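You operate a simulated robot arm through the tools that you are given. There is no shell and no other tool.

You are at the controls of a simulated robot arm. One attempt, no reset.

TASK
Thread two discs on the green peg with the red spacer between them and the orange float on top.
Fine: take the discs from the red peg, the float from the bench.

It is judged by the outcome, as a careful person would: the job done as asked, and still so three seconds after it is handed in. It fails if anything else is knocked over, pushed out of place, dropped, spilled or broken.

THE ROBOT
A 7-joint arm with a two-finger parallel gripper, fixed in place. Base frame: the origin is on the floor under the middle of its stand, x ahead of it, y to its left, z up. Readings come in mm, degrees, newtons and seconds.
It reaches about 966 mm from its shoulder. Its first joint turns from -166.0 to 166.0 degrees. Payload 3.43 kg.
The TCP is the grasp point between the finger pads, 30 mm short of the fingertips. In the tool frame z runs along the fingers and y along their closing line. The gripper opens to 94 mm. The fingers are 28 mm wide and 10 mm thick; the gripper's body (50 by 96 mm) begins 55 mm behind the TCP.
Orientation is that of the tool frame in the base frame, as a unit quaternion [x, y, z, w]. With the fingers straight down and closing along the base's y, the tool's x points along the base's -x, its y along +y and its z along -z.

THE INTERFACE
- The arm moves only by the tool send_rows. Its argument "targets" is a list of rows, each a list of 3 entries, a list of its own where there are three numbers: the shift along the tool's x, y, z in mm, then the turn, a rotation vector about the tool's x, y, z in degrees, then the opening, from 0 (shut) to 1 (fully open). In form: [[[tx, ty, tz], [ax, ay, az], gripper], ...]. A call has 1 to 20 rows; each row shifts and turns the commanded pose from where the row before left it, along the tool's axes as they then stand. Each row takes 0.2 s and may step no farther than 50 mm and 8.6 degrees from the row before; otherwise, or with a gripper value out of range, the whole call is refused. Where a pose cannot be reached the arm comes as near as it can. A force on the tool above 40 N (or 10 N above the force at the start of the call, whichever is more), or a blocked arm, ends the call early, and 0.2 s more pass. The fingers move at their own pace (about 45 mm/s each) and stop on an object; they squeeze with about 41 N. The grip force told is the motor's: it shows also when the fingers shut on nothing. Time passes only in rows, and 0.2 s behind the last, so rows that do not move let the fingers close. The reply holds the time, the measured pose of the TCP, the force on the tool along the base axes, the opening and the grip force, in the units named above and with some noise, with the torque about the TCP (base axes, N m) and any sound that the robot's microphone picked up.
- Cameras (640 x 400 px; columns grow to the right, rows downward): "scene" is fixed at [218.5, 500.6, 1552.5]; the picture's right is [-0.43, -0.90, 0.00], its down [-0.63, 0.29, -0.72] and it looks along [0.65, -0.31, -0.69] (base axes); focal length 226 px, centre (320, 200). "wrist" rides on the gripper at [76, 14, -103] in the tool frame; the picture's right is [-0.18, 0.98, 0.00], its down [-0.75, -0.14, -0.64] and it looks along [-0.63, -0.12, 0.77] (tool axes); focal length 243 px, centre (320, 200). There is no depth. A picture from a camera that has moved, and an enlarged one, comes with that camera's place and axes in the base frame and with its lens.
- get_image(camera): a new picture of that camera. No time passes.
- slide_trunk(by): slides the trunk up (or, below 0, down) by that many mm; the arm rides with it, the base frame stays. It gives what a move gives, with no picture.
- close_up(camera, box): a new picture of the part [left, top, right, bottom] of that camera's present view, enlarged. No time passes.
- close_job(): hands the job in; it is judged then, once.

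Nothing tells you positions but the pictures and the camera data. Unless the task says otherwise, let go and move clear before handing in.

The tools are called as name(argument=value, ...) on one line, values as JSON. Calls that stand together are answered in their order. send_rows: Moves the arm, as the interface text tells. Its arguments: {"type":"object","properties":{"targets":{"type":"array"}},"required":["targets"]} The other tools are called the same way: slide_trunk (by) moves the trunk up or down; get_image (camera) takes a picture; close_up (camera, box) takes an enlarged picture of a part of a camera's view; close_job () hands the job in.

At the start:

```text
time_s: 0.0
eef_pos: [666.1, 200.8, 1362.6]
tool_rot: [0.0, 1.0, 0.0, 0.0]
force: [-0.2, 0.2, -0.9]
moment: [0.01, 0.01, 0.01]
grip_width: 93.8
gripper_force: 0.2
trunk travel left (down, up): [-325.0, 165.0]
```

scene: 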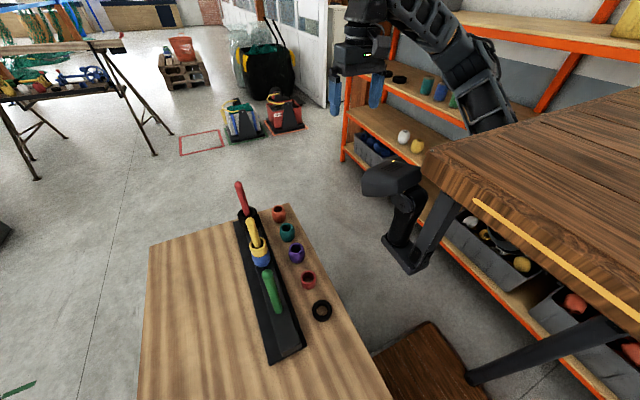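
wrist: 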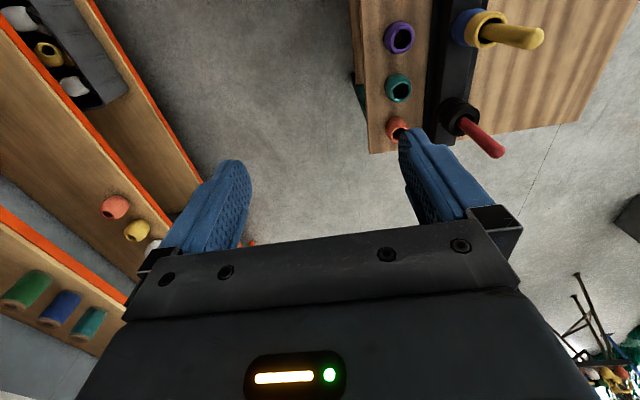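

I see a bench with a black rack holding a red, a yellow and a green peg, with a row of floats/rings beside it. I'll zoom in to identify each part before moving.

close_up(camera="scene", box=[210, 170, 370, 270])

close_up(camera="scene", box=[230, 250, 390, 350])

close_up(camera="wrist", box=[340, 0, 580, 150])

```text
4.00 times, centred on (290, 220) of scene
camera zoom: at [218.5, 500.6, 1552.5], right [-0.43, -0.9, 0.0], down [-0.63, 0.29, -0.72], along [0.65, -0.31, -0.69], focal length 906 px, centre (440, 120)
```

zoom: 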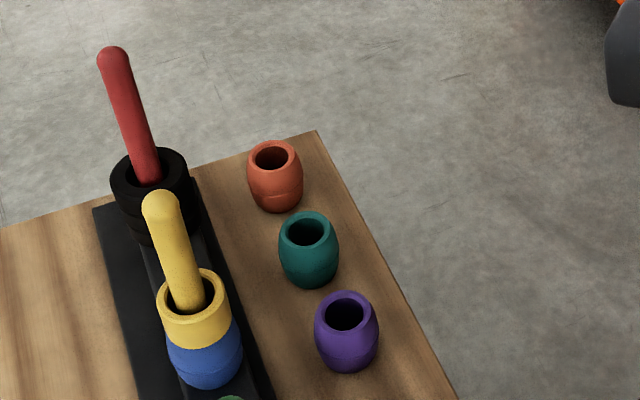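

```text
4.00 times, centred on (310, 300) of scene
camera zoom: at [218.5, 500.6, 1552.5], right [-0.43, -0.9, 0.0], down [-0.63, 0.29, -0.72], along [0.65, -0.31, -0.69], focal length 906 px, centre (360, -200)
```

zoom: 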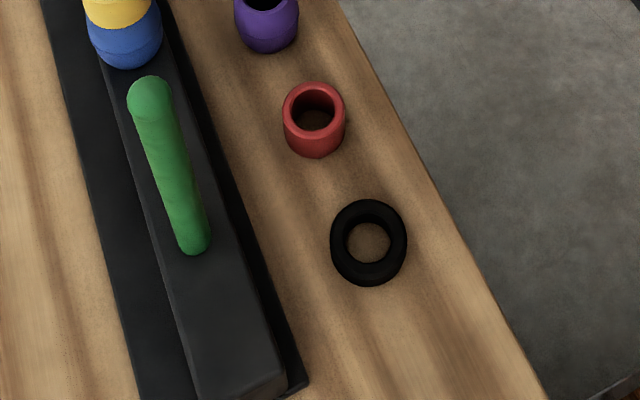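

```text
2.67 times, centred on (460, 75) of wrist
camera zoom: at [590.5, 215.8, 1464.6], right [0.18, 0.98, 0.0], down [0.75, -0.14, 0.64], along [0.63, -0.12, -0.77], focal length 647 px, centre (-53, 533)
```

zoom: 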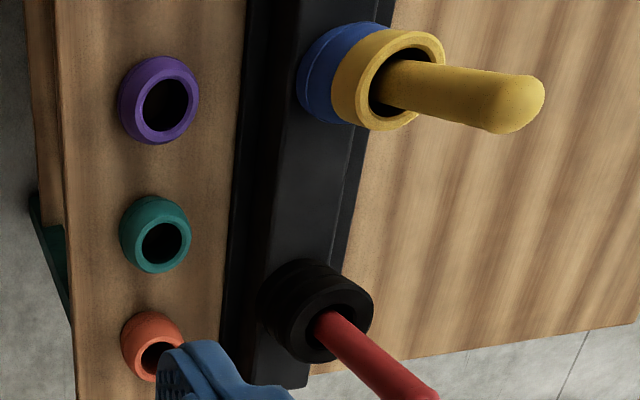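

The pegs look about 235 mm tall and lie along x at y≈497 (red x≈866, yellow ≈689, green ≈511). The floats and spacer stand at y≈370. I'll look closer at the gripper, the discs on the red peg and the bench parts.

close_up(camera="scene", box=[310, 0, 530, 138])

close_up(camera="scene", box=[225, 175, 289, 215])

close_up(camera="wrist", box=[410, 80, 506, 140])

close_up(camera="scene", box=[290, 260, 354, 300])

close_up(camera="scene", box=[340, 140, 500, 240])

```text
2.90 times, centred on (420, 69) of scene
camera zoom: at [218.5, 500.6, 1552.5], right [-0.43, -0.9, 0.0], down [-0.63, 0.29, -0.72], along [0.65, -0.31, -0.69], focal length 656 px, centre (30, 580)
```

zoom: 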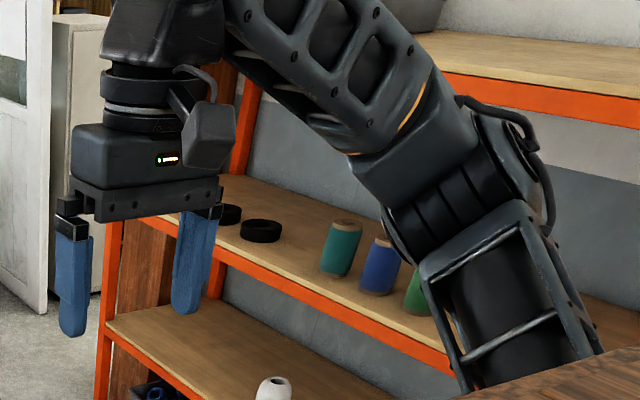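

```text
10.00 times, centred on (257, 195) of scene
camera zoom: at [218.5, 500.6, 1552.5], right [-0.43, -0.9, 0.0], down [-0.63, 0.29, -0.72], along [0.65, -0.31, -0.69], focal length 2264 px, centre (950, 250)
```

zoom: 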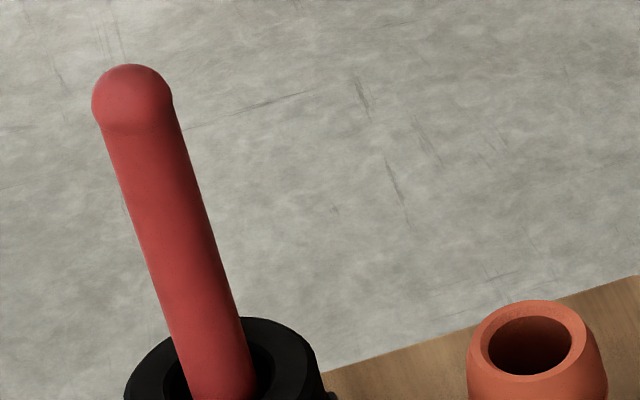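

```text
6.67 times, centred on (458, 110) of wrist
camera zoom: at [590.5, 215.8, 1464.6], right [0.18, 0.98, 0.0], down [0.75, -0.14, 0.64], along [0.63, -0.12, -0.77], focal length 1618 px, centre (-600, 800)
```

zoom: 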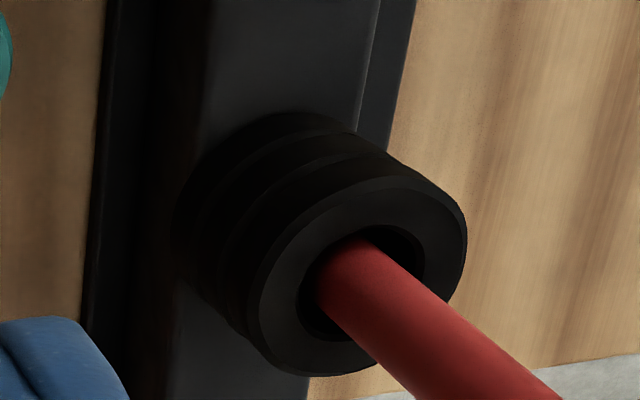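

```text
10.00 times, centred on (322, 280) of scene
camera zoom: at [218.5, 500.6, 1552.5], right [-0.43, -0.9, 0.0], down [-0.63, 0.29, -0.72], along [0.65, -0.31, -0.69], focal length 2264 px, centre (300, -600)
```

zoom: 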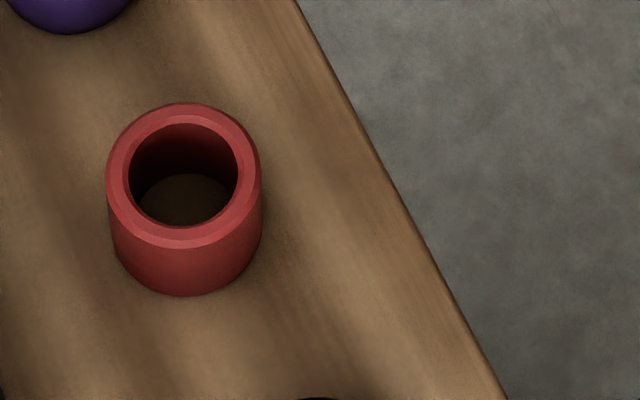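

```text
4.00 times, centred on (420, 190) of scene
camera zoom: at [218.5, 500.6, 1552.5], right [-0.43, -0.9, 0.0], down [-0.63, 0.29, -0.72], along [0.65, -0.31, -0.69], focal length 906 px, centre (-80, 240)
```

zoom: 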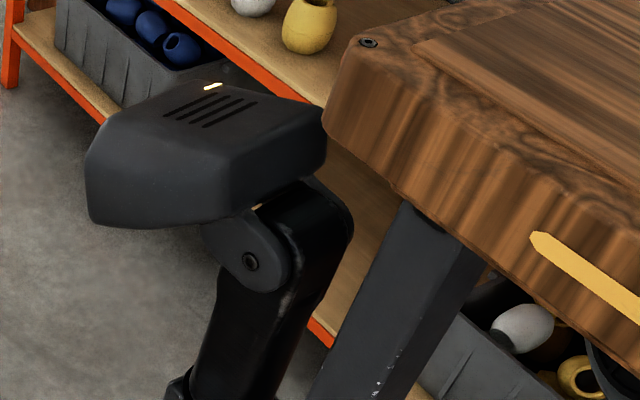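

The wrist camera is a physical box on the gripper, so I need to plan clearance for it. I'll check the wooden table near the arm and what the black box is before sliding the trunk.

close_up(camera="scene", box=[430, 60, 590, 160])

close_up(camera="scene", box=[340, 160, 660, 360])

close_up(camera="scene", box=[320, 200, 640, 400])

```text
4.00 times, centred on (510, 110) of scene
camera zoom: at [218.5, 500.6, 1552.5], right [-0.43, -0.9, 0.0], down [-0.63, 0.29, -0.72], along [0.65, -0.31, -0.69], focal length 906 px, centre (-440, 560)
```

zoom: 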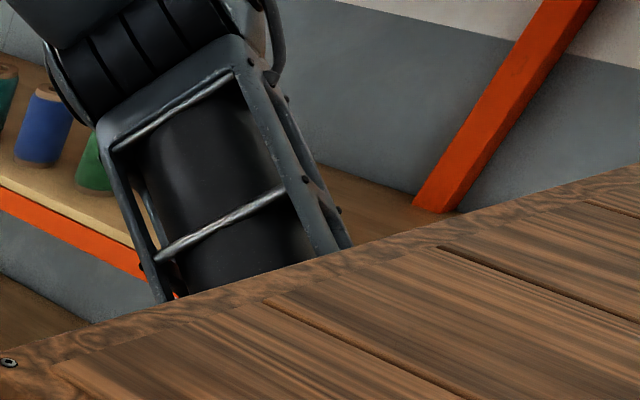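

```text
refused: 660 is not a number from 0 to 640
```

```text
2.00 times, centred on (480, 300) of scene
camera zoom: at [218.5, 500.6, 1552.5], right [-0.43, -0.9, 0.0], down [-0.63, 0.29, -0.72], along [0.65, -0.31, -0.69], focal length 453 px, centre (0, 0)
```

zoom: 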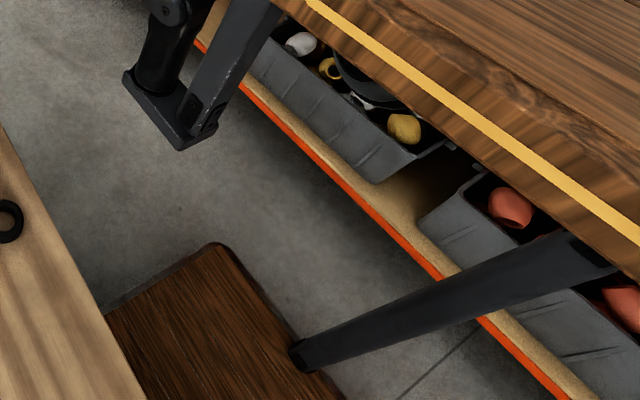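

The two cameras agree on the layout, but the wooden table beside the arm is unclear. I'll turn the gripper in place, high above everything, so the wrist camera looks back toward the robot, and to test how far the wrist can turn.

send_rows(targets=[[[0, 0, 0], [0, 0, 8], 1], [[0, 0, 0], [0, 0, 8], 1], [[0, 0, 0], [0, 0, 8], 1], [[0, 0, 0], [0, 0, 8], 1], [[0, 0, 0], [0, 0, 8], 1], [[0, 0, 0], [0, 0, 8], 1]])

```text
time_s: 1.4
eef_pos: [665.4, 201.4, 1361.4]
tool_rot: [0.408, 0.913, 0.001, 0.0]
force: [-0.3, -1.0, 1.3]
moment: [0.0, 0.02, 0.01]
grip_width: 94.3
gripper_force: 0.1
trunk travel left (down, up): [-325.0, 165.0]
```

The turn went cleanly by 48°. I'll continue turning and then look.

send_rows(targets=[[[0, 0, 0], [0, 0, 8], 1], [[0, 0, 0], [0, 0, 8], 1], [[0, 0, 0], [0, 0, 8], 1], [[0, 0, 0], [0, 0, 8], 1], [[0, 0, 0], [0, 0, 8], 1], [[0, 0, 0], [0, 0, 8], 1], [[0, 0, 0], [0, 0, 8], 1], [[0, 0, 0], [0, 0, 8], 1], [[0, 0, 0], [0, 0, 8], 1]])

get_image(camera="wrist")

get_image(camera="scene")

```text
time_s: 3.4
eef_pos: [838.7, 97.9, 1345.0]
tool_rot: [0.865, 0.501, -0.008, -0.026]
force: [-1.3, 0.7, -0.6]
moment: [-0.02, 0.01, 0.0]
grip_width: 94.0
gripper_force: 0.1
out of reach, approached as far as the arm can: row 6, 7, 8, 9
trunk travel left (down, up): [-325.0, 165.0]
```

```text
taken
camera wrist: at [893.4, 153.7, 1447.5], right [0.76, -0.65, -0.05], down [-0.47, -0.61, 0.64], along [-0.45, -0.46, -0.77], focal length 243 px, centre (320, 200)
```

wrist: 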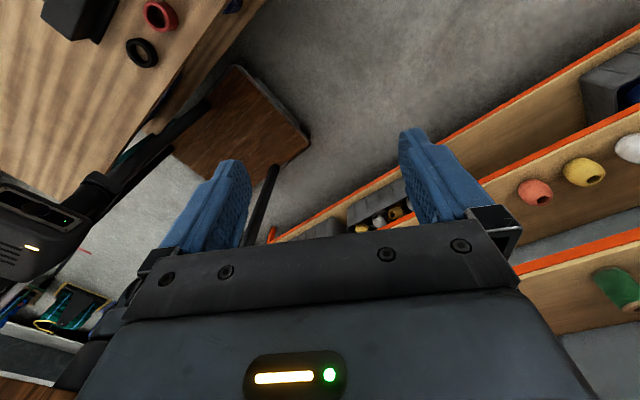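

```text
taken
```

scene: 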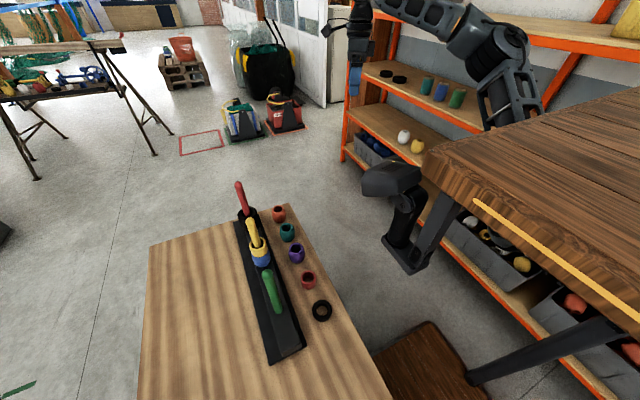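

Turning past about 90° this way is out of reach and shifted the arm, though it touched nothing. I'll turn back to a reachable angle and check the pose.

send_rows(targets=[[[0, 0, 0], [0, 0, -8], 1], [[0, 0, 0], [0, 0, -8], 1], [[0, 0, 0], [0, 0, -8], 1], [[0, 0, 0], [0, 0, -8], 1], [[0, 0, 0], [0, 0, -8], 1]])

get_image(camera="wrist")

```text
time_s: 4.6
eef_pos: [832.1, 105.4, 1361.5]
tool_rot: [0.642, 0.766, 0.0, 0.0]
force: [0.3, 0.9, 0.0]
moment: [0.02, -0.01, -0.03]
grip_width: 94.1
gripper_force: 0.0
trunk travel left (down, up): [-325.0, 165.0]
```

```text
taken
camera wrist: at [833.7, 182.9, 1463.3], right [1.0, -0.01, 0.0], down [-0.01, -0.77, 0.64], along [-0.01, -0.64, -0.77], focal length 243 px, centre (320, 200)
```

wrist: 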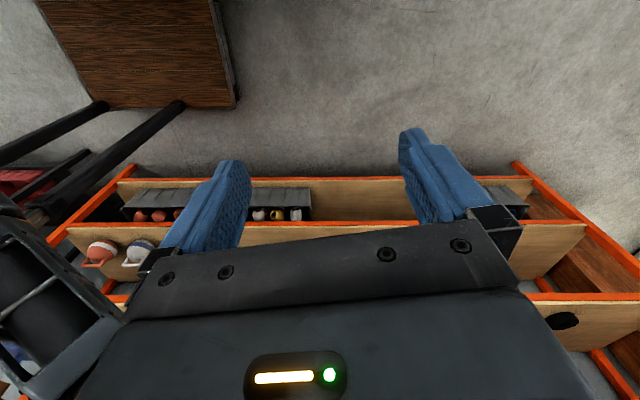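

By triangulation the black head-like box is near (480, 220, 1267), so the wooden slab is close and may be part of the robot's trunk. I'll raise the trunk slightly and see what moves with it.

slide_trunk(by=30)

get_image(camera="scene")

```text
time_s: 5.3
eef_pos: [832.6, 103.5, 1390.4]
tool_rot: [0.643, 0.766, 0.001, 0.0]
force: [0.5, -0.5, -0.9]
moment: [0.01, -0.03, -0.02]
grip_width: 94.0
gripper_force: 0.0
trunk travel left (down, up): [-355.0, 135.0]
```

```text
taken
```

scene: 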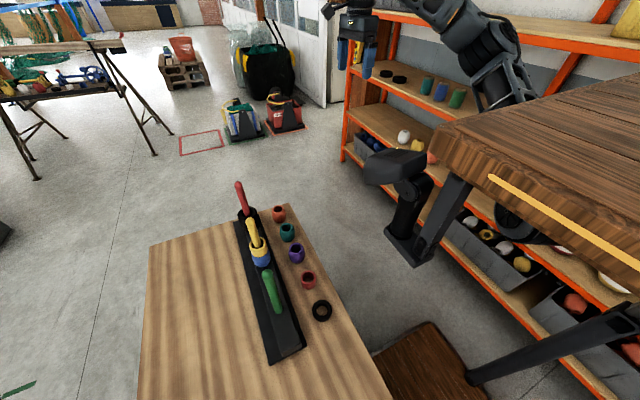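

The slab and head moved with the trunk, so they are part of the robot and not an obstacle. Next I'll move high above the far end of the rack, pegs well below, to test reach before tilting the gripper.

send_rows(targets=[[[36, 8.5, 17.5], [0, 0, 0], 1], [[36, 8.5, 17.5], [0, 0, 0], 1], [[36, 8.5, 17.5], [0, 0, 0], 1], [[36, 8.5, 17.5], [0, 0, 0], 1], [[36, 8.5, 17.5], [0, 0, 0], 1], [[36, 8.5, 17.5], [0, 0, 0], 1]])

```text
time_s: 6.8
eef_pos: [842.9, 325.0, 1286.8]
tool_rot: [0.644, 0.765, 0.0, 0.0]
force: [0.5, 0.0, -0.3]
moment: [0.04, 0.0, -0.01]
grip_width: 93.9
gripper_force: 0.0
trunk travel left (down, up): [-355.0, 135.0]
```

The arm is now at about (843, 325, 1287). I'll tilt the gripper outward, toward +y with the camera on top, while still well above everything.

send_rows(targets=[[[0, 0, 0], [0, 8, 0], 1], [[0, 0, 0], [0, 8, 0], 1], [[0, 0, 0], [0, 8, 0], 1], [[0, 0, 0], [0, 8, 0], 1]])

```text
time_s: 7.8
eef_pos: [845.1, 325.9, 1286.6]
tool_rot: [0.618, 0.736, 0.178, -0.212]
force: [0.0, 0.1, 0.6]
moment: [0.02, 0.01, -0.03]
grip_width: 94.0
gripper_force: 0.1
trunk travel left (down, up): [-355.0, 135.0]
```

send_rows(targets=[[[0, 0, 0], [0, 8, 0], 1], [[0, 0, 0], [0, 8, 0], 1], [[0, 0, 0], [0, 8, 0], 1], [[0, 0, 0], [0, 8, 0], 1]])

get_image(camera="wrist")

get_image(camera="scene")

```text
time_s: 8.8
eef_pos: [843.7, 326.4, 1285.5]
tool_rot: [0.545, 0.649, 0.341, -0.406]
force: [0.3, -0.4, 0.2]
moment: [-0.02, 0.01, 0.0]
grip_width: 94.2
gripper_force: 0.0
trunk travel left (down, up): [-355.0, 135.0]
```

```text
taken
camera wrist: at [869.8, 271.4, 1399.5], right [0.98, 0.09, -0.17], down [0.02, -0.92, -0.4], along [-0.19, 0.39, -0.9], focal length 243 px, centre (320, 200)
```

wrist: 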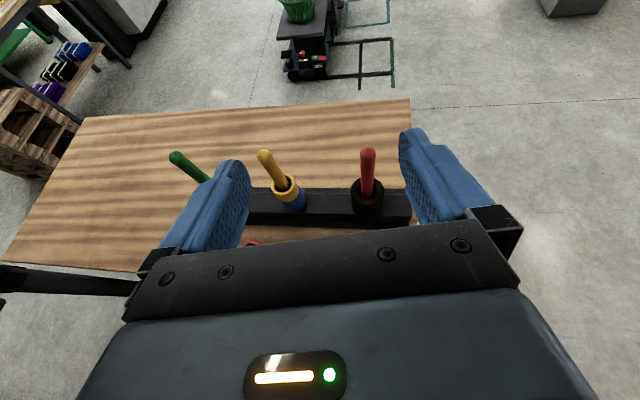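

```text
taken
```

scene: 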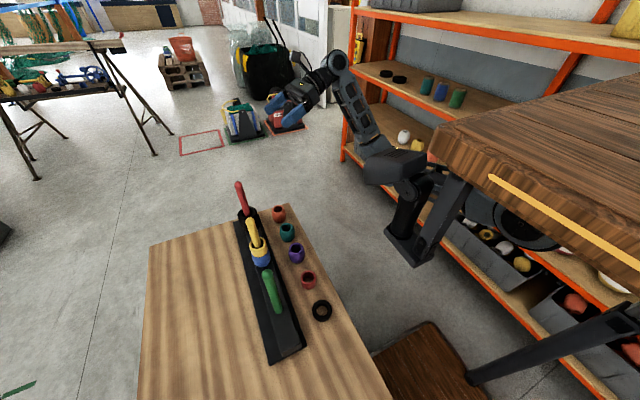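

The tilted pose works and the camera sits on top. I can see the pegs from here, so I'll zoom in to measure their positions.

close_up(camera="wrist", box=[240, 130, 416, 240])

close_up(camera="wrist", box=[340, 140, 420, 190])

close_up(camera="wrist", box=[330, 170, 410, 220])

```text
3.64 times, centred on (328, 185) of wrist
camera zoom: at [869.8, 271.4, 1399.5], right [0.98, 0.09, -0.17], down [0.02, -0.92, -0.4], along [-0.19, 0.39, -0.9], focal length 882 px, centre (291, 254)
```

zoom: 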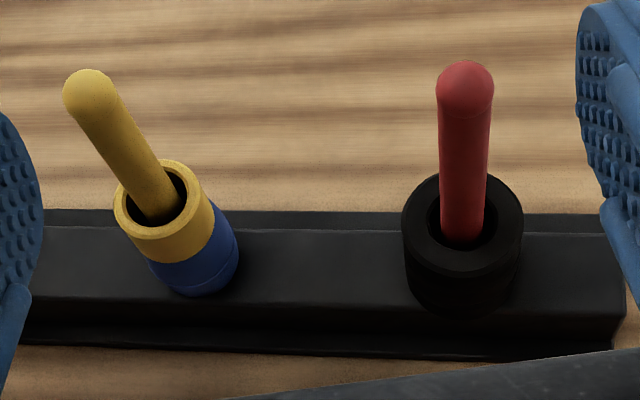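

```text
8.00 times, centred on (380, 165) of wrist
camera zoom: at [869.8, 271.4, 1399.5], right [0.98, 0.09, -0.17], down [0.02, -0.92, -0.4], along [-0.19, 0.39, -0.9], focal length 1941 px, centre (-160, 480)
```

zoom: 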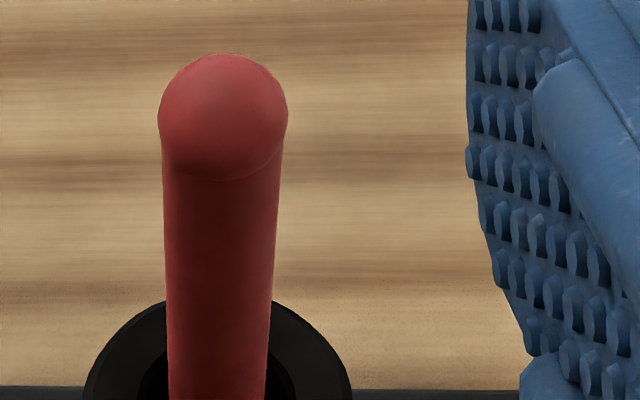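

```text
8.00 times, centred on (370, 195) of wrist
camera zoom: at [869.8, 271.4, 1399.5], right [0.98, 0.09, -0.17], down [0.02, -0.92, -0.4], along [-0.19, 0.39, -0.9], focal length 1941 px, centre (-80, 240)
```

zoom: 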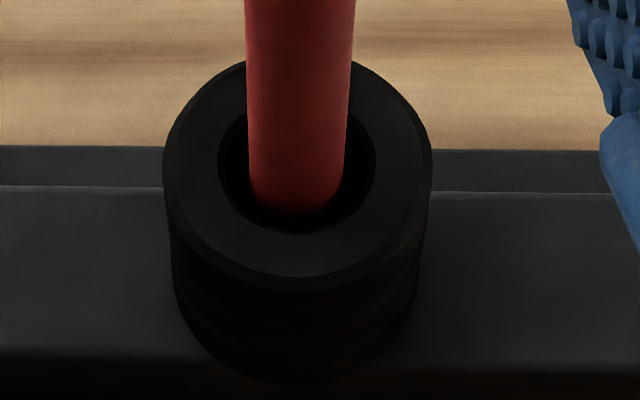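

The stack on the red peg seems to sit near (870, 500) with its top around z≈910. I'll lower the trunk for a closer look, with the fingers still clear of the pegs and above the floats.

slide_trunk(by=-100)

get_image(camera="scene")

get_image(camera="wrist")

```text
time_s: 10.1
eef_pos: [845.1, 326.1, 1185.8]
tool_rot: [0.545, 0.649, 0.341, -0.406]
force: [0.4, -0.8, 1.4]
moment: [-0.01, -0.02, 0.01]
grip_width: 94.0
gripper_force: 0.0
trunk travel left (down, up): [-255.0, 235.0]
```

```text
taken
```

scene: 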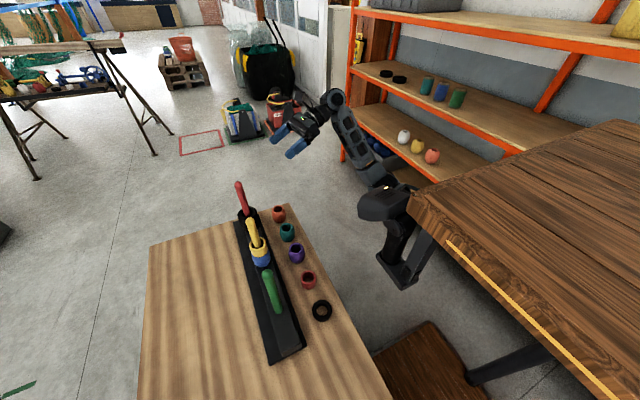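

```text
taken
camera wrist: at [870.1, 271.4, 1299.3], right [0.98, 0.09, -0.17], down [0.02, -0.92, -0.4], along [-0.19, 0.39, -0.9], focal length 243 px, centre (320, 200)
```

wrist: 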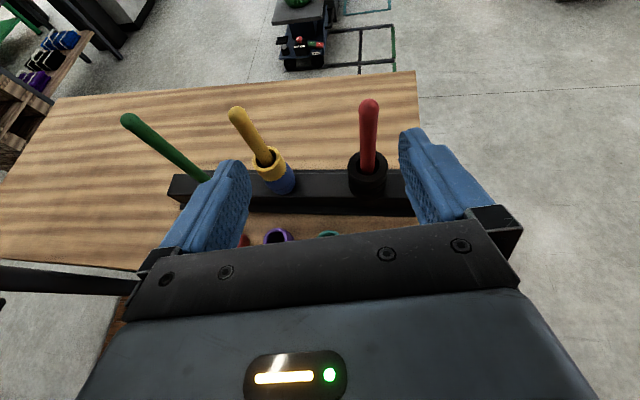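

The view is closer now. I'll zoom in on the discs and the pegs from both cameras.

close_up(camera="wrist", box=[328, 145, 408, 195])

close_up(camera="wrist", box=[328, 90, 408, 140])

close_up(camera="wrist", box=[100, 90, 260, 190])

close_up(camera="scene", box=[220, 195, 300, 245])

close_up(camera="scene", box=[240, 260, 320, 310])

close_up(camera="scene", box=[265, 195, 345, 245])

```text
8.00 times, centred on (368, 170) of wrist
camera zoom: at [870.1, 271.4, 1299.3], right [0.98, 0.09, -0.17], down [0.02, -0.92, -0.4], along [-0.19, 0.39, -0.9], focal length 1941 px, centre (-64, 440)
```

zoom: 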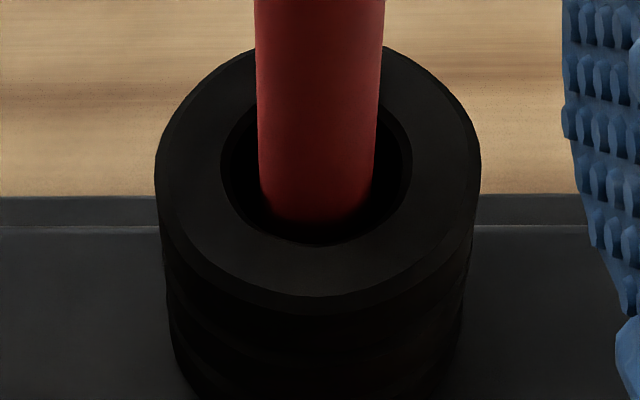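

```text
8.00 times, centred on (368, 115) of wrist
camera zoom: at [870.1, 271.4, 1299.3], right [0.98, 0.09, -0.17], down [0.02, -0.92, -0.4], along [-0.19, 0.39, -0.9], focal length 1941 px, centre (-64, 880)
```

zoom: 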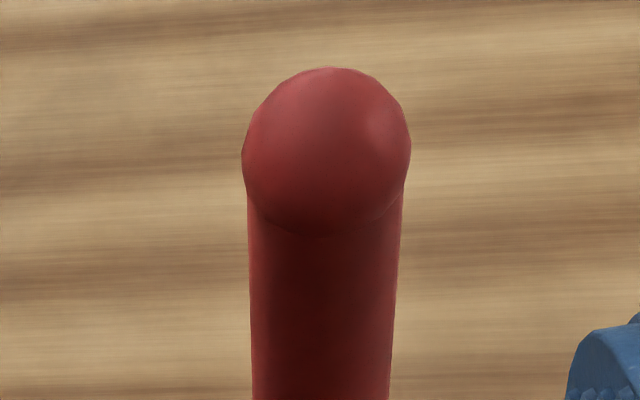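

```text
4.00 times, centred on (180, 140) of wrist
camera zoom: at [870.1, 271.4, 1299.3], right [0.98, 0.09, -0.17], down [0.02, -0.92, -0.4], along [-0.19, 0.39, -0.9], focal length 970 px, centre (880, 440)
```

zoom: 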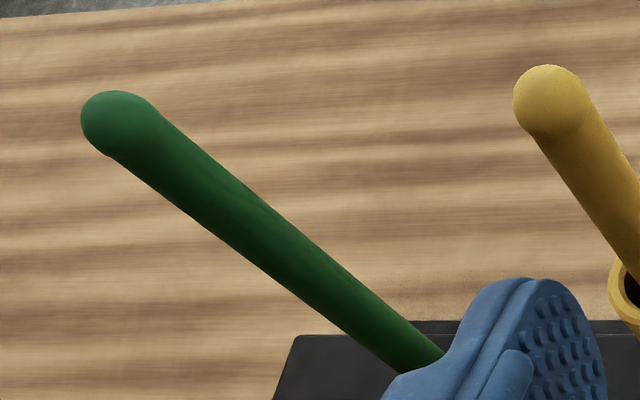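

```text
8.00 times, centred on (260, 220) of scene
camera zoom: at [218.5, 500.6, 1552.5], right [-0.43, -0.9, 0.0], down [-0.63, 0.29, -0.72], along [0.65, -0.31, -0.69], focal length 1811 px, centre (800, 40)
```

zoom: 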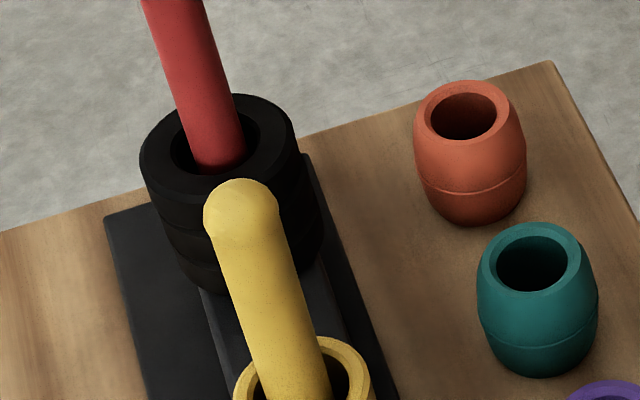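

```text
8.00 times, centred on (280, 285) of scene
camera zoom: at [218.5, 500.6, 1552.5], right [-0.43, -0.9, 0.0], down [-0.63, 0.29, -0.72], along [0.65, -0.31, -0.69], focal length 1811 px, centre (640, -480)
```

zoom: 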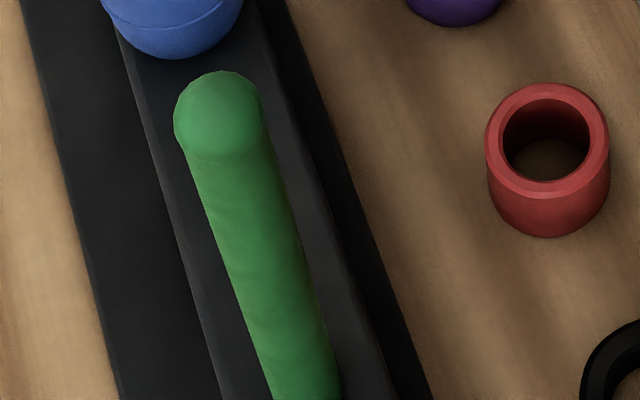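

```text
8.00 times, centred on (305, 220) of scene
camera zoom: at [218.5, 500.6, 1552.5], right [-0.43, -0.9, 0.0], down [-0.63, 0.29, -0.72], along [0.65, -0.31, -0.69], focal length 1811 px, centre (440, 40)
```

zoom: 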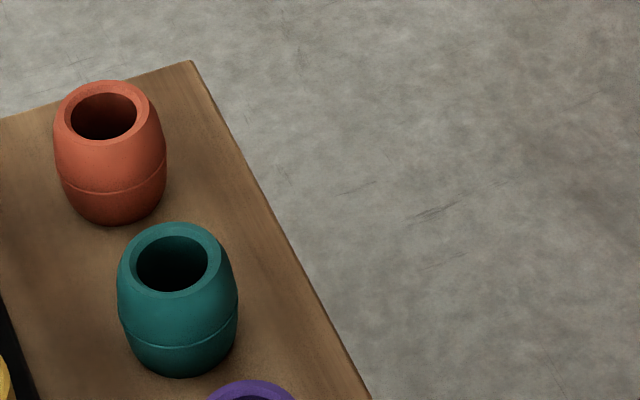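

Hole about 42 mm, disc about 71 mm, peg about 26 mm in diameter, so there is decent play. I'll zoom further to count the discs and find the edges between them.

close_up(camera="scene", box=[232, 203, 264, 235])

close_up(camera="wrist", box=[344, 150, 392, 200])

```text
12.50 times, centred on (248, 219) of scene
camera zoom: at [218.5, 500.6, 1552.5], right [-0.43, -0.9, 0.0], down [-0.63, 0.29, -0.72], along [0.65, -0.31, -0.69], focal length 2830 px, centre (1220, -38)
```

zoom: 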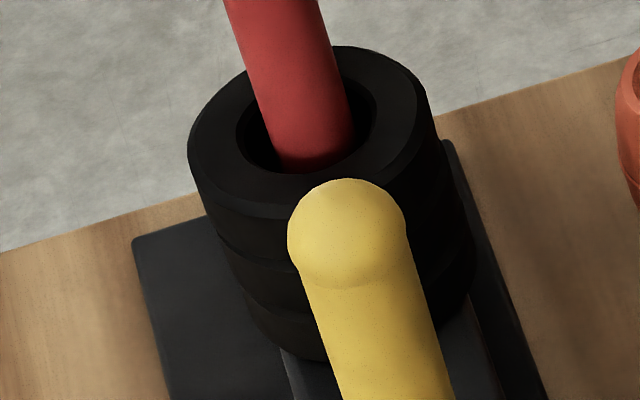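

```text
8.00 times, centred on (368, 175) of wrist
camera zoom: at [870.1, 271.4, 1299.3], right [0.98, 0.09, -0.17], down [0.02, -0.92, -0.4], along [-0.19, 0.39, -0.9], focal length 1941 px, centre (-64, 400)
```

zoom: 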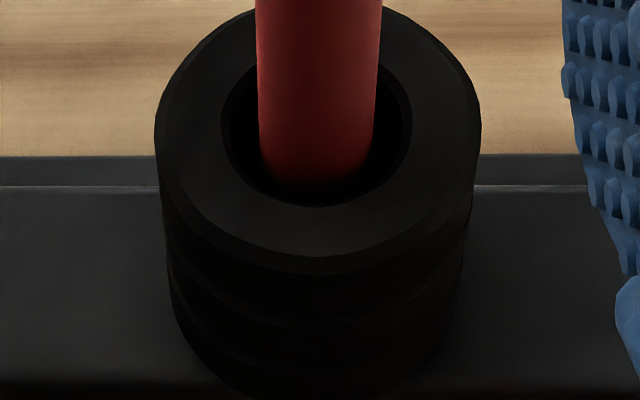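

Three discs appear to be stacked on the red peg, each roughly 20 mm thick. I'll move nearer the red peg, fingers stopping short of it, to refine its position by servoing.

send_rows(targets=[[[-12.75, 9.6, 25.2], [0, 0, 0], 1], [[-12.75, 9.6, 25.2], [0, 0, 0], 1], [[-12.75, 9.6, 25.2], [0, 0, 0], 1], [[-12.75, 9.6, 25.2], [0, 0, 0], 1]])

get_image(camera="wrist")

get_image(camera="scene")

```text
time_s: 11.1
eef_pos: [871.8, 399.2, 1096.5]
tool_rot: [0.545, 0.65, 0.34, -0.406]
force: [0.1, 0.7, 0.0]
moment: [-0.01, -0.01, 0.03]
grip_width: 93.7
gripper_force: 0.1
trunk travel left (down, up): [-255.0, 235.0]
```

```text
taken
camera wrist: at [896.4, 344.2, 1209.2], right [0.98, 0.09, -0.17], down [0.02, -0.92, -0.4], along [-0.19, 0.39, -0.9], focal length 243 px, centre (320, 200)
```

wrist: 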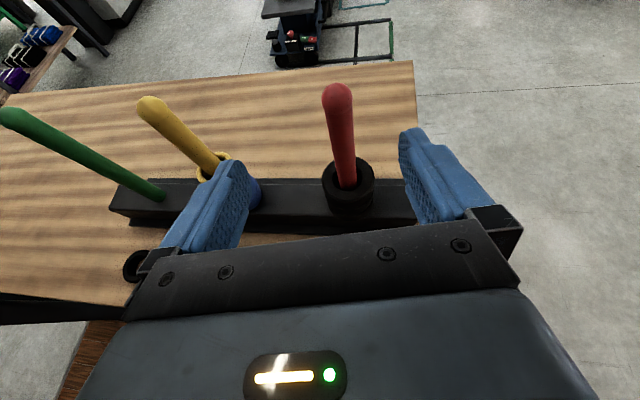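

```text
taken
```

scene: 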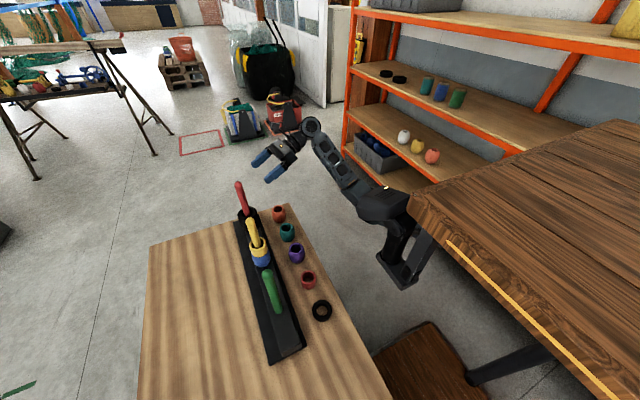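

close_up(camera="wrist", box=[300, 75, 380, 125])

close_up(camera="wrist", box=[308, 150, 388, 220])

close_up(camera="wrist", box=[0, 80, 240, 230])

```text
8.00 times, centred on (340, 100) of wrist
camera zoom: at [896.4, 344.2, 1209.2], right [0.98, 0.09, -0.17], down [0.02, -0.92, -0.4], along [-0.19, 0.39, -0.9], focal length 1941 px, centre (160, 1000)
```

zoom: 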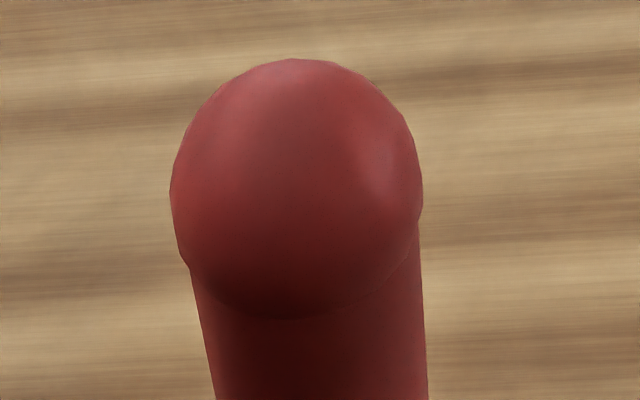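

```text
5.71 times, centred on (348, 185) of wrist
camera zoom: at [896.4, 344.2, 1209.2], right [0.98, 0.09, -0.17], down [0.02, -0.92, -0.4], along [-0.19, 0.39, -0.9], focal length 1386 px, centre (160, 286)
```

zoom: 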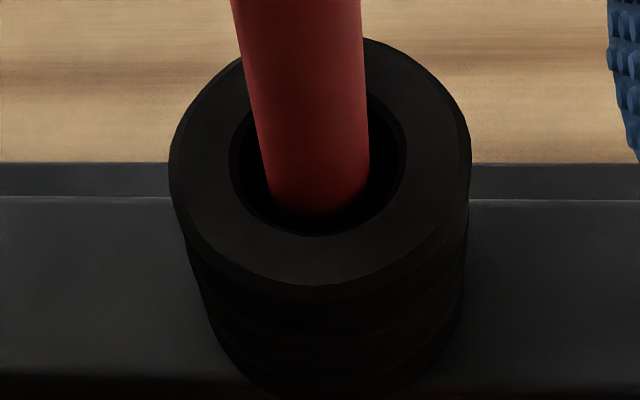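

```text
2.67 times, centred on (120, 155) of wrist
camera zoom: at [896.4, 344.2, 1209.2], right [0.98, 0.09, -0.17], down [0.02, -0.92, -0.4], along [-0.19, 0.39, -0.9], focal length 647 px, centre (853, 320)
```

zoom: 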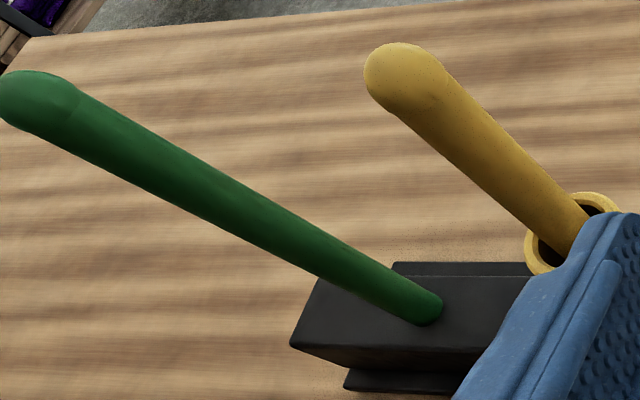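

Estimates now agree: red peg axis near (871, 502) with its tip top at z≈1068, stack top z≈906, rack top z≈836, green peg near (507, 502). I'll move forward at this height so the open fingers straddle the red peg tip without touching it, then check.

send_rows(targets=[[[11.5, 4.3, 23.5], [0, 0, 0], 1], [[11.5, 4.3, 23.5], [0, 0, 0], 1], [[11.5, 4.3, 23.5], [0, 0, 0], 1], [[11.4, 4.3, 23.5], [0, 0, 0], 1]])

get_image(camera="wrist")

get_image(camera="scene")

```text
time_s: 12.1
eef_pos: [871.9, 505.2, 1093.6]
tool_rot: [0.546, 0.649, 0.341, -0.405]
force: [0.0, -0.5, 0.5]
moment: [0.04, 0.02, 0.03]
grip_width: 93.9
gripper_force: 0.0
trunk travel left (down, up): [-255.0, 235.0]
```

```text
taken
camera wrist: at [897.1, 450.6, 1207.0], right [0.98, 0.09, -0.17], down [0.02, -0.92, -0.4], along [-0.19, 0.39, -0.9], focal length 243 px, centre (320, 200)
```

wrist: 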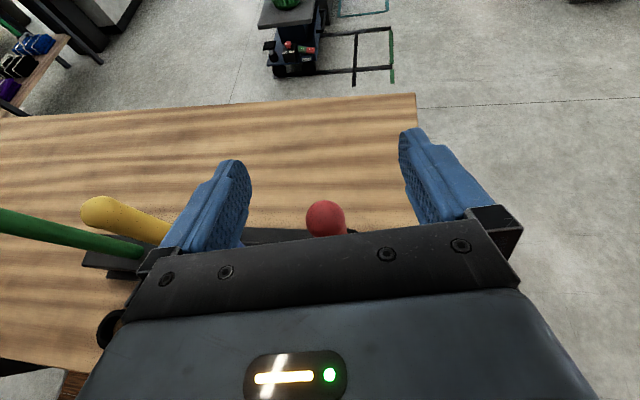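

```text
taken
```

scene: 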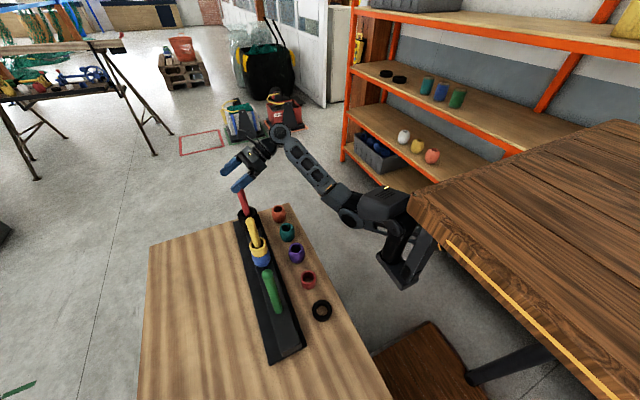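

The peg tip sits between the fingers as predicted, with the peg axis near (870.7, 502.5). I'll shift 2 mm in x and descend partway.

send_rows(targets=[[[0, -2, 0], [0, 0, 0], 1]])

slide_trunk(by=-120)

get_image(camera="wrist")

get_image(camera="scene")

```text
time_s: 12.5
eef_pos: [868.6, 505.9, 1094.3]
tool_rot: [0.545, 0.65, 0.34, -0.406]
force: [-0.5, 0.0, 0.1]
moment: [0.03, -0.01, -0.01]
grip_width: 94.2
gripper_force: 0.1
trunk travel left (down, up): [-255.0, 235.0]
```

```text
time_s: 14.0
eef_pos: [869.8, 506.0, 973.1]
tool_rot: [0.545, 0.649, 0.341, -0.406]
force: [0.1, 1.0, 0.4]
moment: [-0.01, -0.01, 0.0]
grip_width: 94.2
gripper_force: 0.0
trunk travel left (down, up): [-135.0, 355.0]
```

```text
taken
camera wrist: at [894.4, 450.6, 1087.6], right [0.98, 0.09, -0.17], down [0.02, -0.92, -0.4], along [-0.19, 0.39, -0.9], focal length 243 px, centre (320, 200)
```

wrist: 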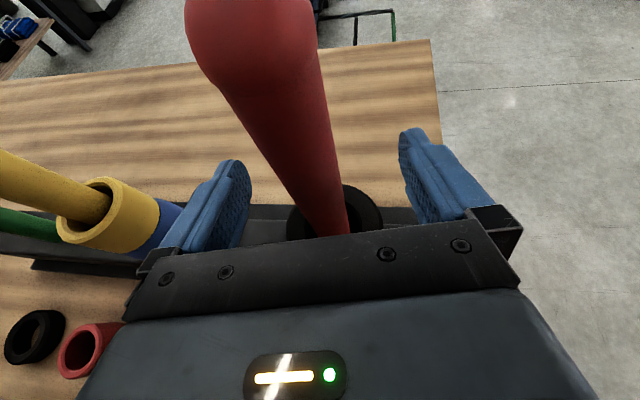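

```text
taken
```

scene: 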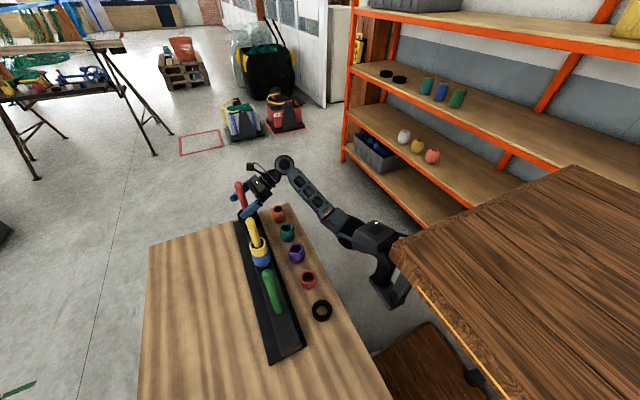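

The disc is centered between the fingers and the peg is clear of the palm and camera. I'll go down another 55 mm and check.

slide_trunk(by=-55)

get_image(camera="wrist")

close_up(camera="scene", box=[215, 150, 311, 210])

close_up(camera="scene", box=[220, 190, 284, 230])

```text
time_s: 14.9
eef_pos: [869.4, 505.7, 919.8]
tool_rot: [0.545, 0.649, 0.341, -0.406]
force: [-0.8, 0.8, -0.5]
moment: [-0.03, -0.02, 0.01]
grip_width: 94.0
gripper_force: 0.0
trunk travel left (down, up): [-80.0, 410.0]
```

```text
taken
camera wrist: at [894.4, 450.7, 1032.5], right [0.98, 0.09, -0.17], down [0.02, -0.92, -0.4], along [-0.19, 0.39, -0.9], focal length 243 px, centre (320, 200)
```

wrist: 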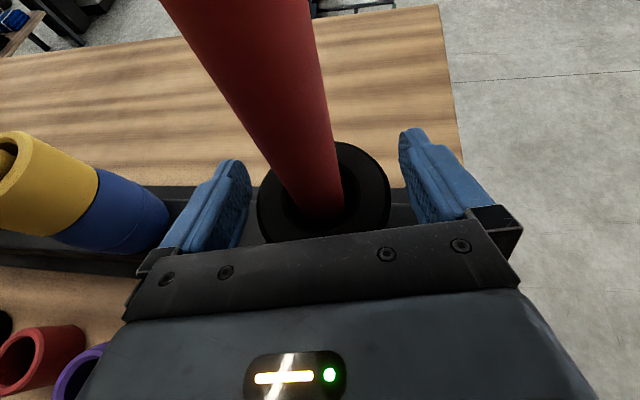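

```text
6.67 times, centred on (263, 180) of scene
camera zoom: at [218.5, 500.6, 1552.5], right [-0.43, -0.9, 0.0], down [-0.63, 0.29, -0.72], along [0.65, -0.31, -0.69], focal length 1509 px, centre (700, 333)
```

zoom: 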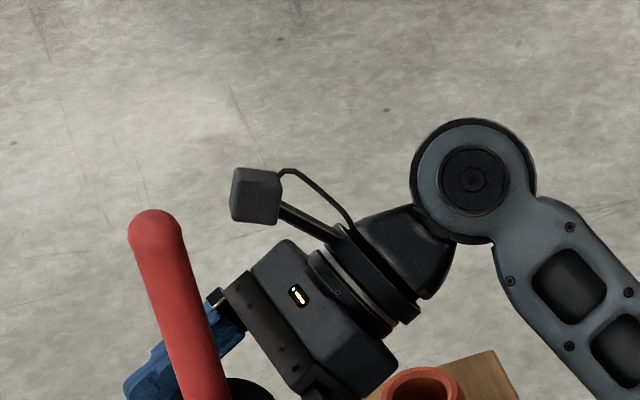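

```text
10.00 times, centred on (252, 210) of scene
camera zoom: at [218.5, 500.6, 1552.5], right [-0.43, -0.9, 0.0], down [-0.63, 0.29, -0.72], along [0.65, -0.31, -0.69], focal length 2264 px, centre (1000, 100)
```

zoom: 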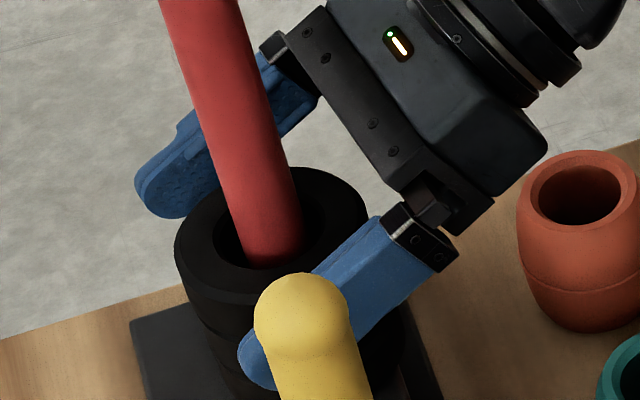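

close_up(camera="wrist", box=[240, 130, 416, 240])

close_up(camera="scene", box=[232, 200, 272, 240])

```text
3.64 times, centred on (328, 185) of wrist
camera zoom: at [894.4, 450.7, 1032.5], right [0.98, 0.09, -0.17], down [0.02, -0.92, -0.4], along [-0.19, 0.39, -0.9], focal length 882 px, centre (291, 254)
```

zoom: 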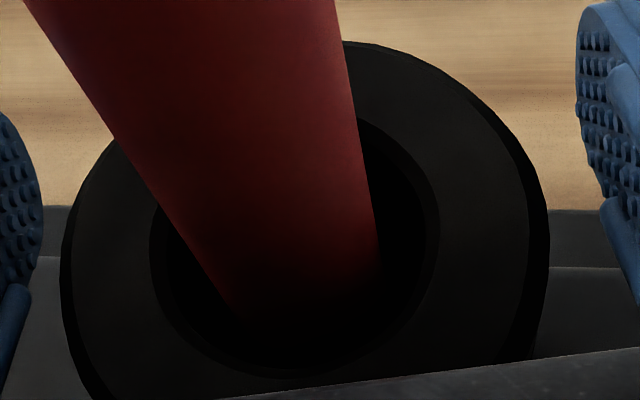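

```text
10.00 times, centred on (252, 220) of scene
camera zoom: at [218.5, 500.6, 1552.5], right [-0.43, -0.9, 0.0], down [-0.63, 0.29, -0.72], along [0.65, -0.31, -0.69], focal length 2264 px, centre (1000, 0)
```

zoom: 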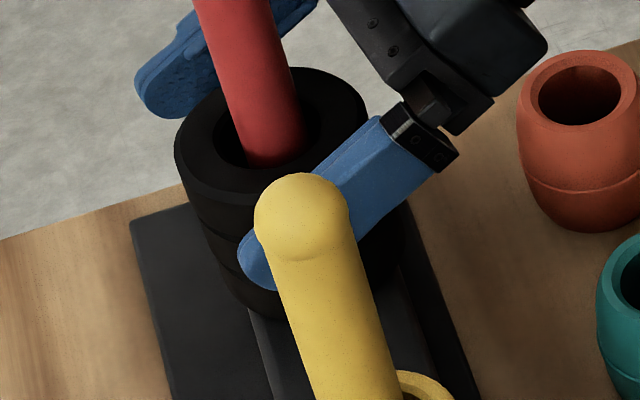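

The close-range views put the stack top nearer z≈915, with the discs possibly about 27 mm thick. I'll zoom on the stack's left silhouette to find the joints between discs.

close_up(camera="scene", box=[230, 210, 262, 230])

close_up(camera="scene", box=[234, 220, 266, 240])

```text
16.00 times, centred on (246, 220) of scene
camera zoom: at [218.5, 500.6, 1552.5], right [-0.43, -0.9, 0.0], down [-0.63, 0.29, -0.72], along [0.65, -0.31, -0.69], focal length 3623 px, centre (1504, -120)
```

zoom: 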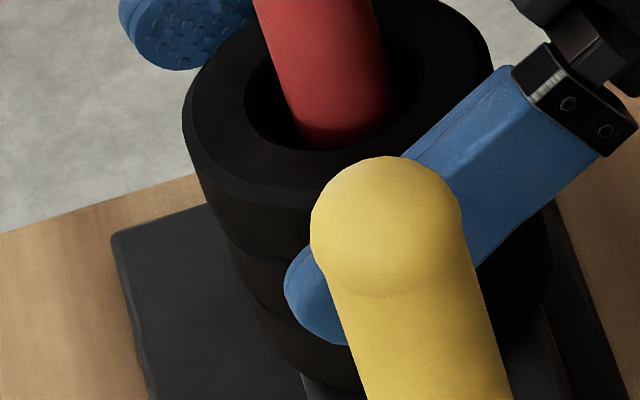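

```text
16.00 times, centred on (250, 230) of scene
camera zoom: at [218.5, 500.6, 1552.5], right [-0.43, -0.9, 0.0], down [-0.63, 0.29, -0.72], along [0.65, -0.31, -0.69], focal length 3623 px, centre (1440, -280)
```

zoom: 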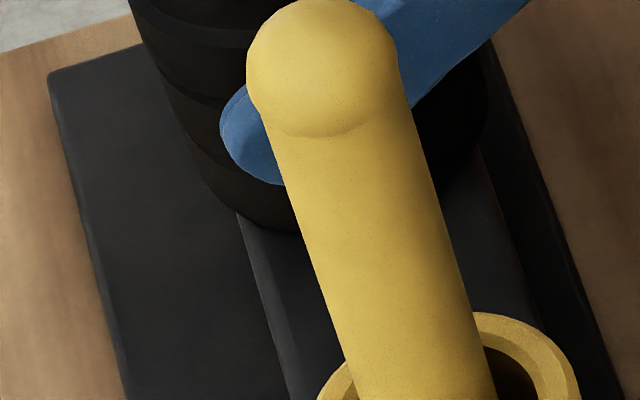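

close_up(camera="scene", box=[302, 295, 342, 320])

close_up(camera="scene", box=[292, 265, 332, 290])

```text
16.00 times, centred on (322, 308) of scene
camera zoom: at [218.5, 500.6, 1552.5], right [-0.43, -0.9, 0.0], down [-0.63, 0.29, -0.72], along [0.65, -0.31, -0.69], focal length 3623 px, centre (288, -1520)
```

zoom: 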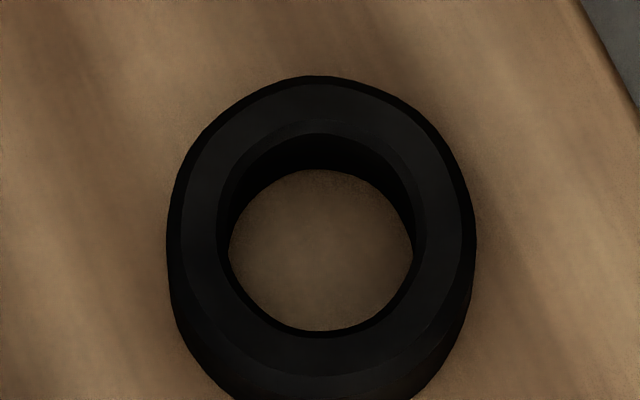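

```text
16.00 times, centred on (312, 278) of scene
camera zoom: at [218.5, 500.6, 1552.5], right [-0.43, -0.9, 0.0], down [-0.63, 0.29, -0.72], along [0.65, -0.31, -0.69], focal length 3623 px, centre (448, -1040)
```

zoom: 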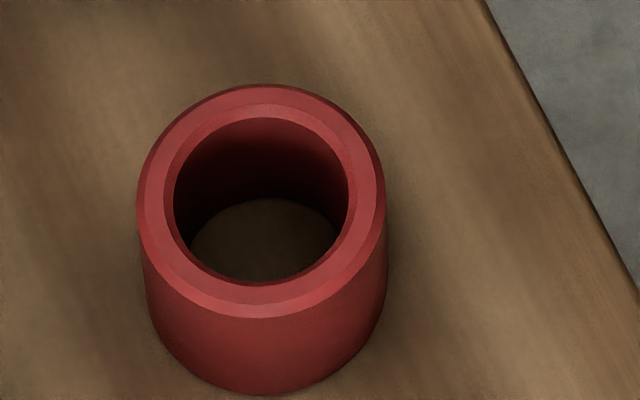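

The disc pitch is still uncertain, but with the fingers at TCP z≈909 they can only catch the top disc in either case. I'll center on the disc, lower 10 mm and close the fingers.

send_rows(targets=[[[-1.7, -0.2, -3.5], [0, 0, 0], 1]])

slide_trunk(by=-10)

close_up(camera="wrist", box=[240, 130, 416, 240])

close_up(camera="scene", box=[232, 200, 272, 240])

```text
time_s: 15.3
eef_pos: [870.6, 501.8, 918.5]
tool_rot: [0.545, 0.649, 0.341, -0.406]
force: [-0.4, -0.2, -0.1]
moment: [0.01, 0.0, 0.01]
grip_width: 93.7
gripper_force: 0.1
trunk travel left (down, up): [-80.0, 410.0]
```

```text
time_s: 15.9
eef_pos: [871.1, 502.5, 908.8]
tool_rot: [0.545, 0.65, 0.34, -0.406]
force: [0.0, 0.3, 0.0]
moment: [-0.03, 0.0, 0.02]
grip_width: 94.1
gripper_force: 0.1
trunk travel left (down, up): [-70.0, 420.0]
```

```text
3.64 times, centred on (328, 185) of wrist
camera zoom: at [895.0, 447.0, 1022.4], right [0.98, 0.09, -0.17], down [0.02, -0.92, -0.4], along [-0.19, 0.39, -0.9], focal length 882 px, centre (291, 254)
```

zoom: 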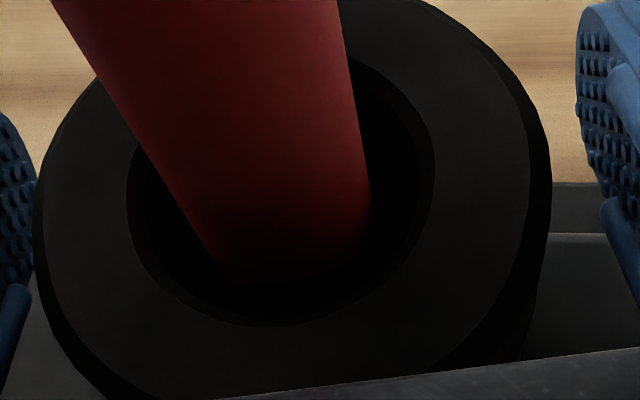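

```text
10.00 times, centred on (252, 220) of scene
camera zoom: at [218.5, 500.6, 1552.5], right [-0.43, -0.9, 0.0], down [-0.63, 0.29, -0.72], along [0.65, -0.31, -0.69], focal length 2264 px, centre (1000, 0)
```

zoom: 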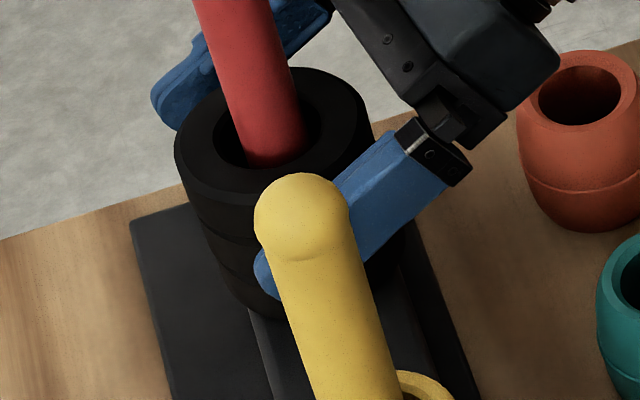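

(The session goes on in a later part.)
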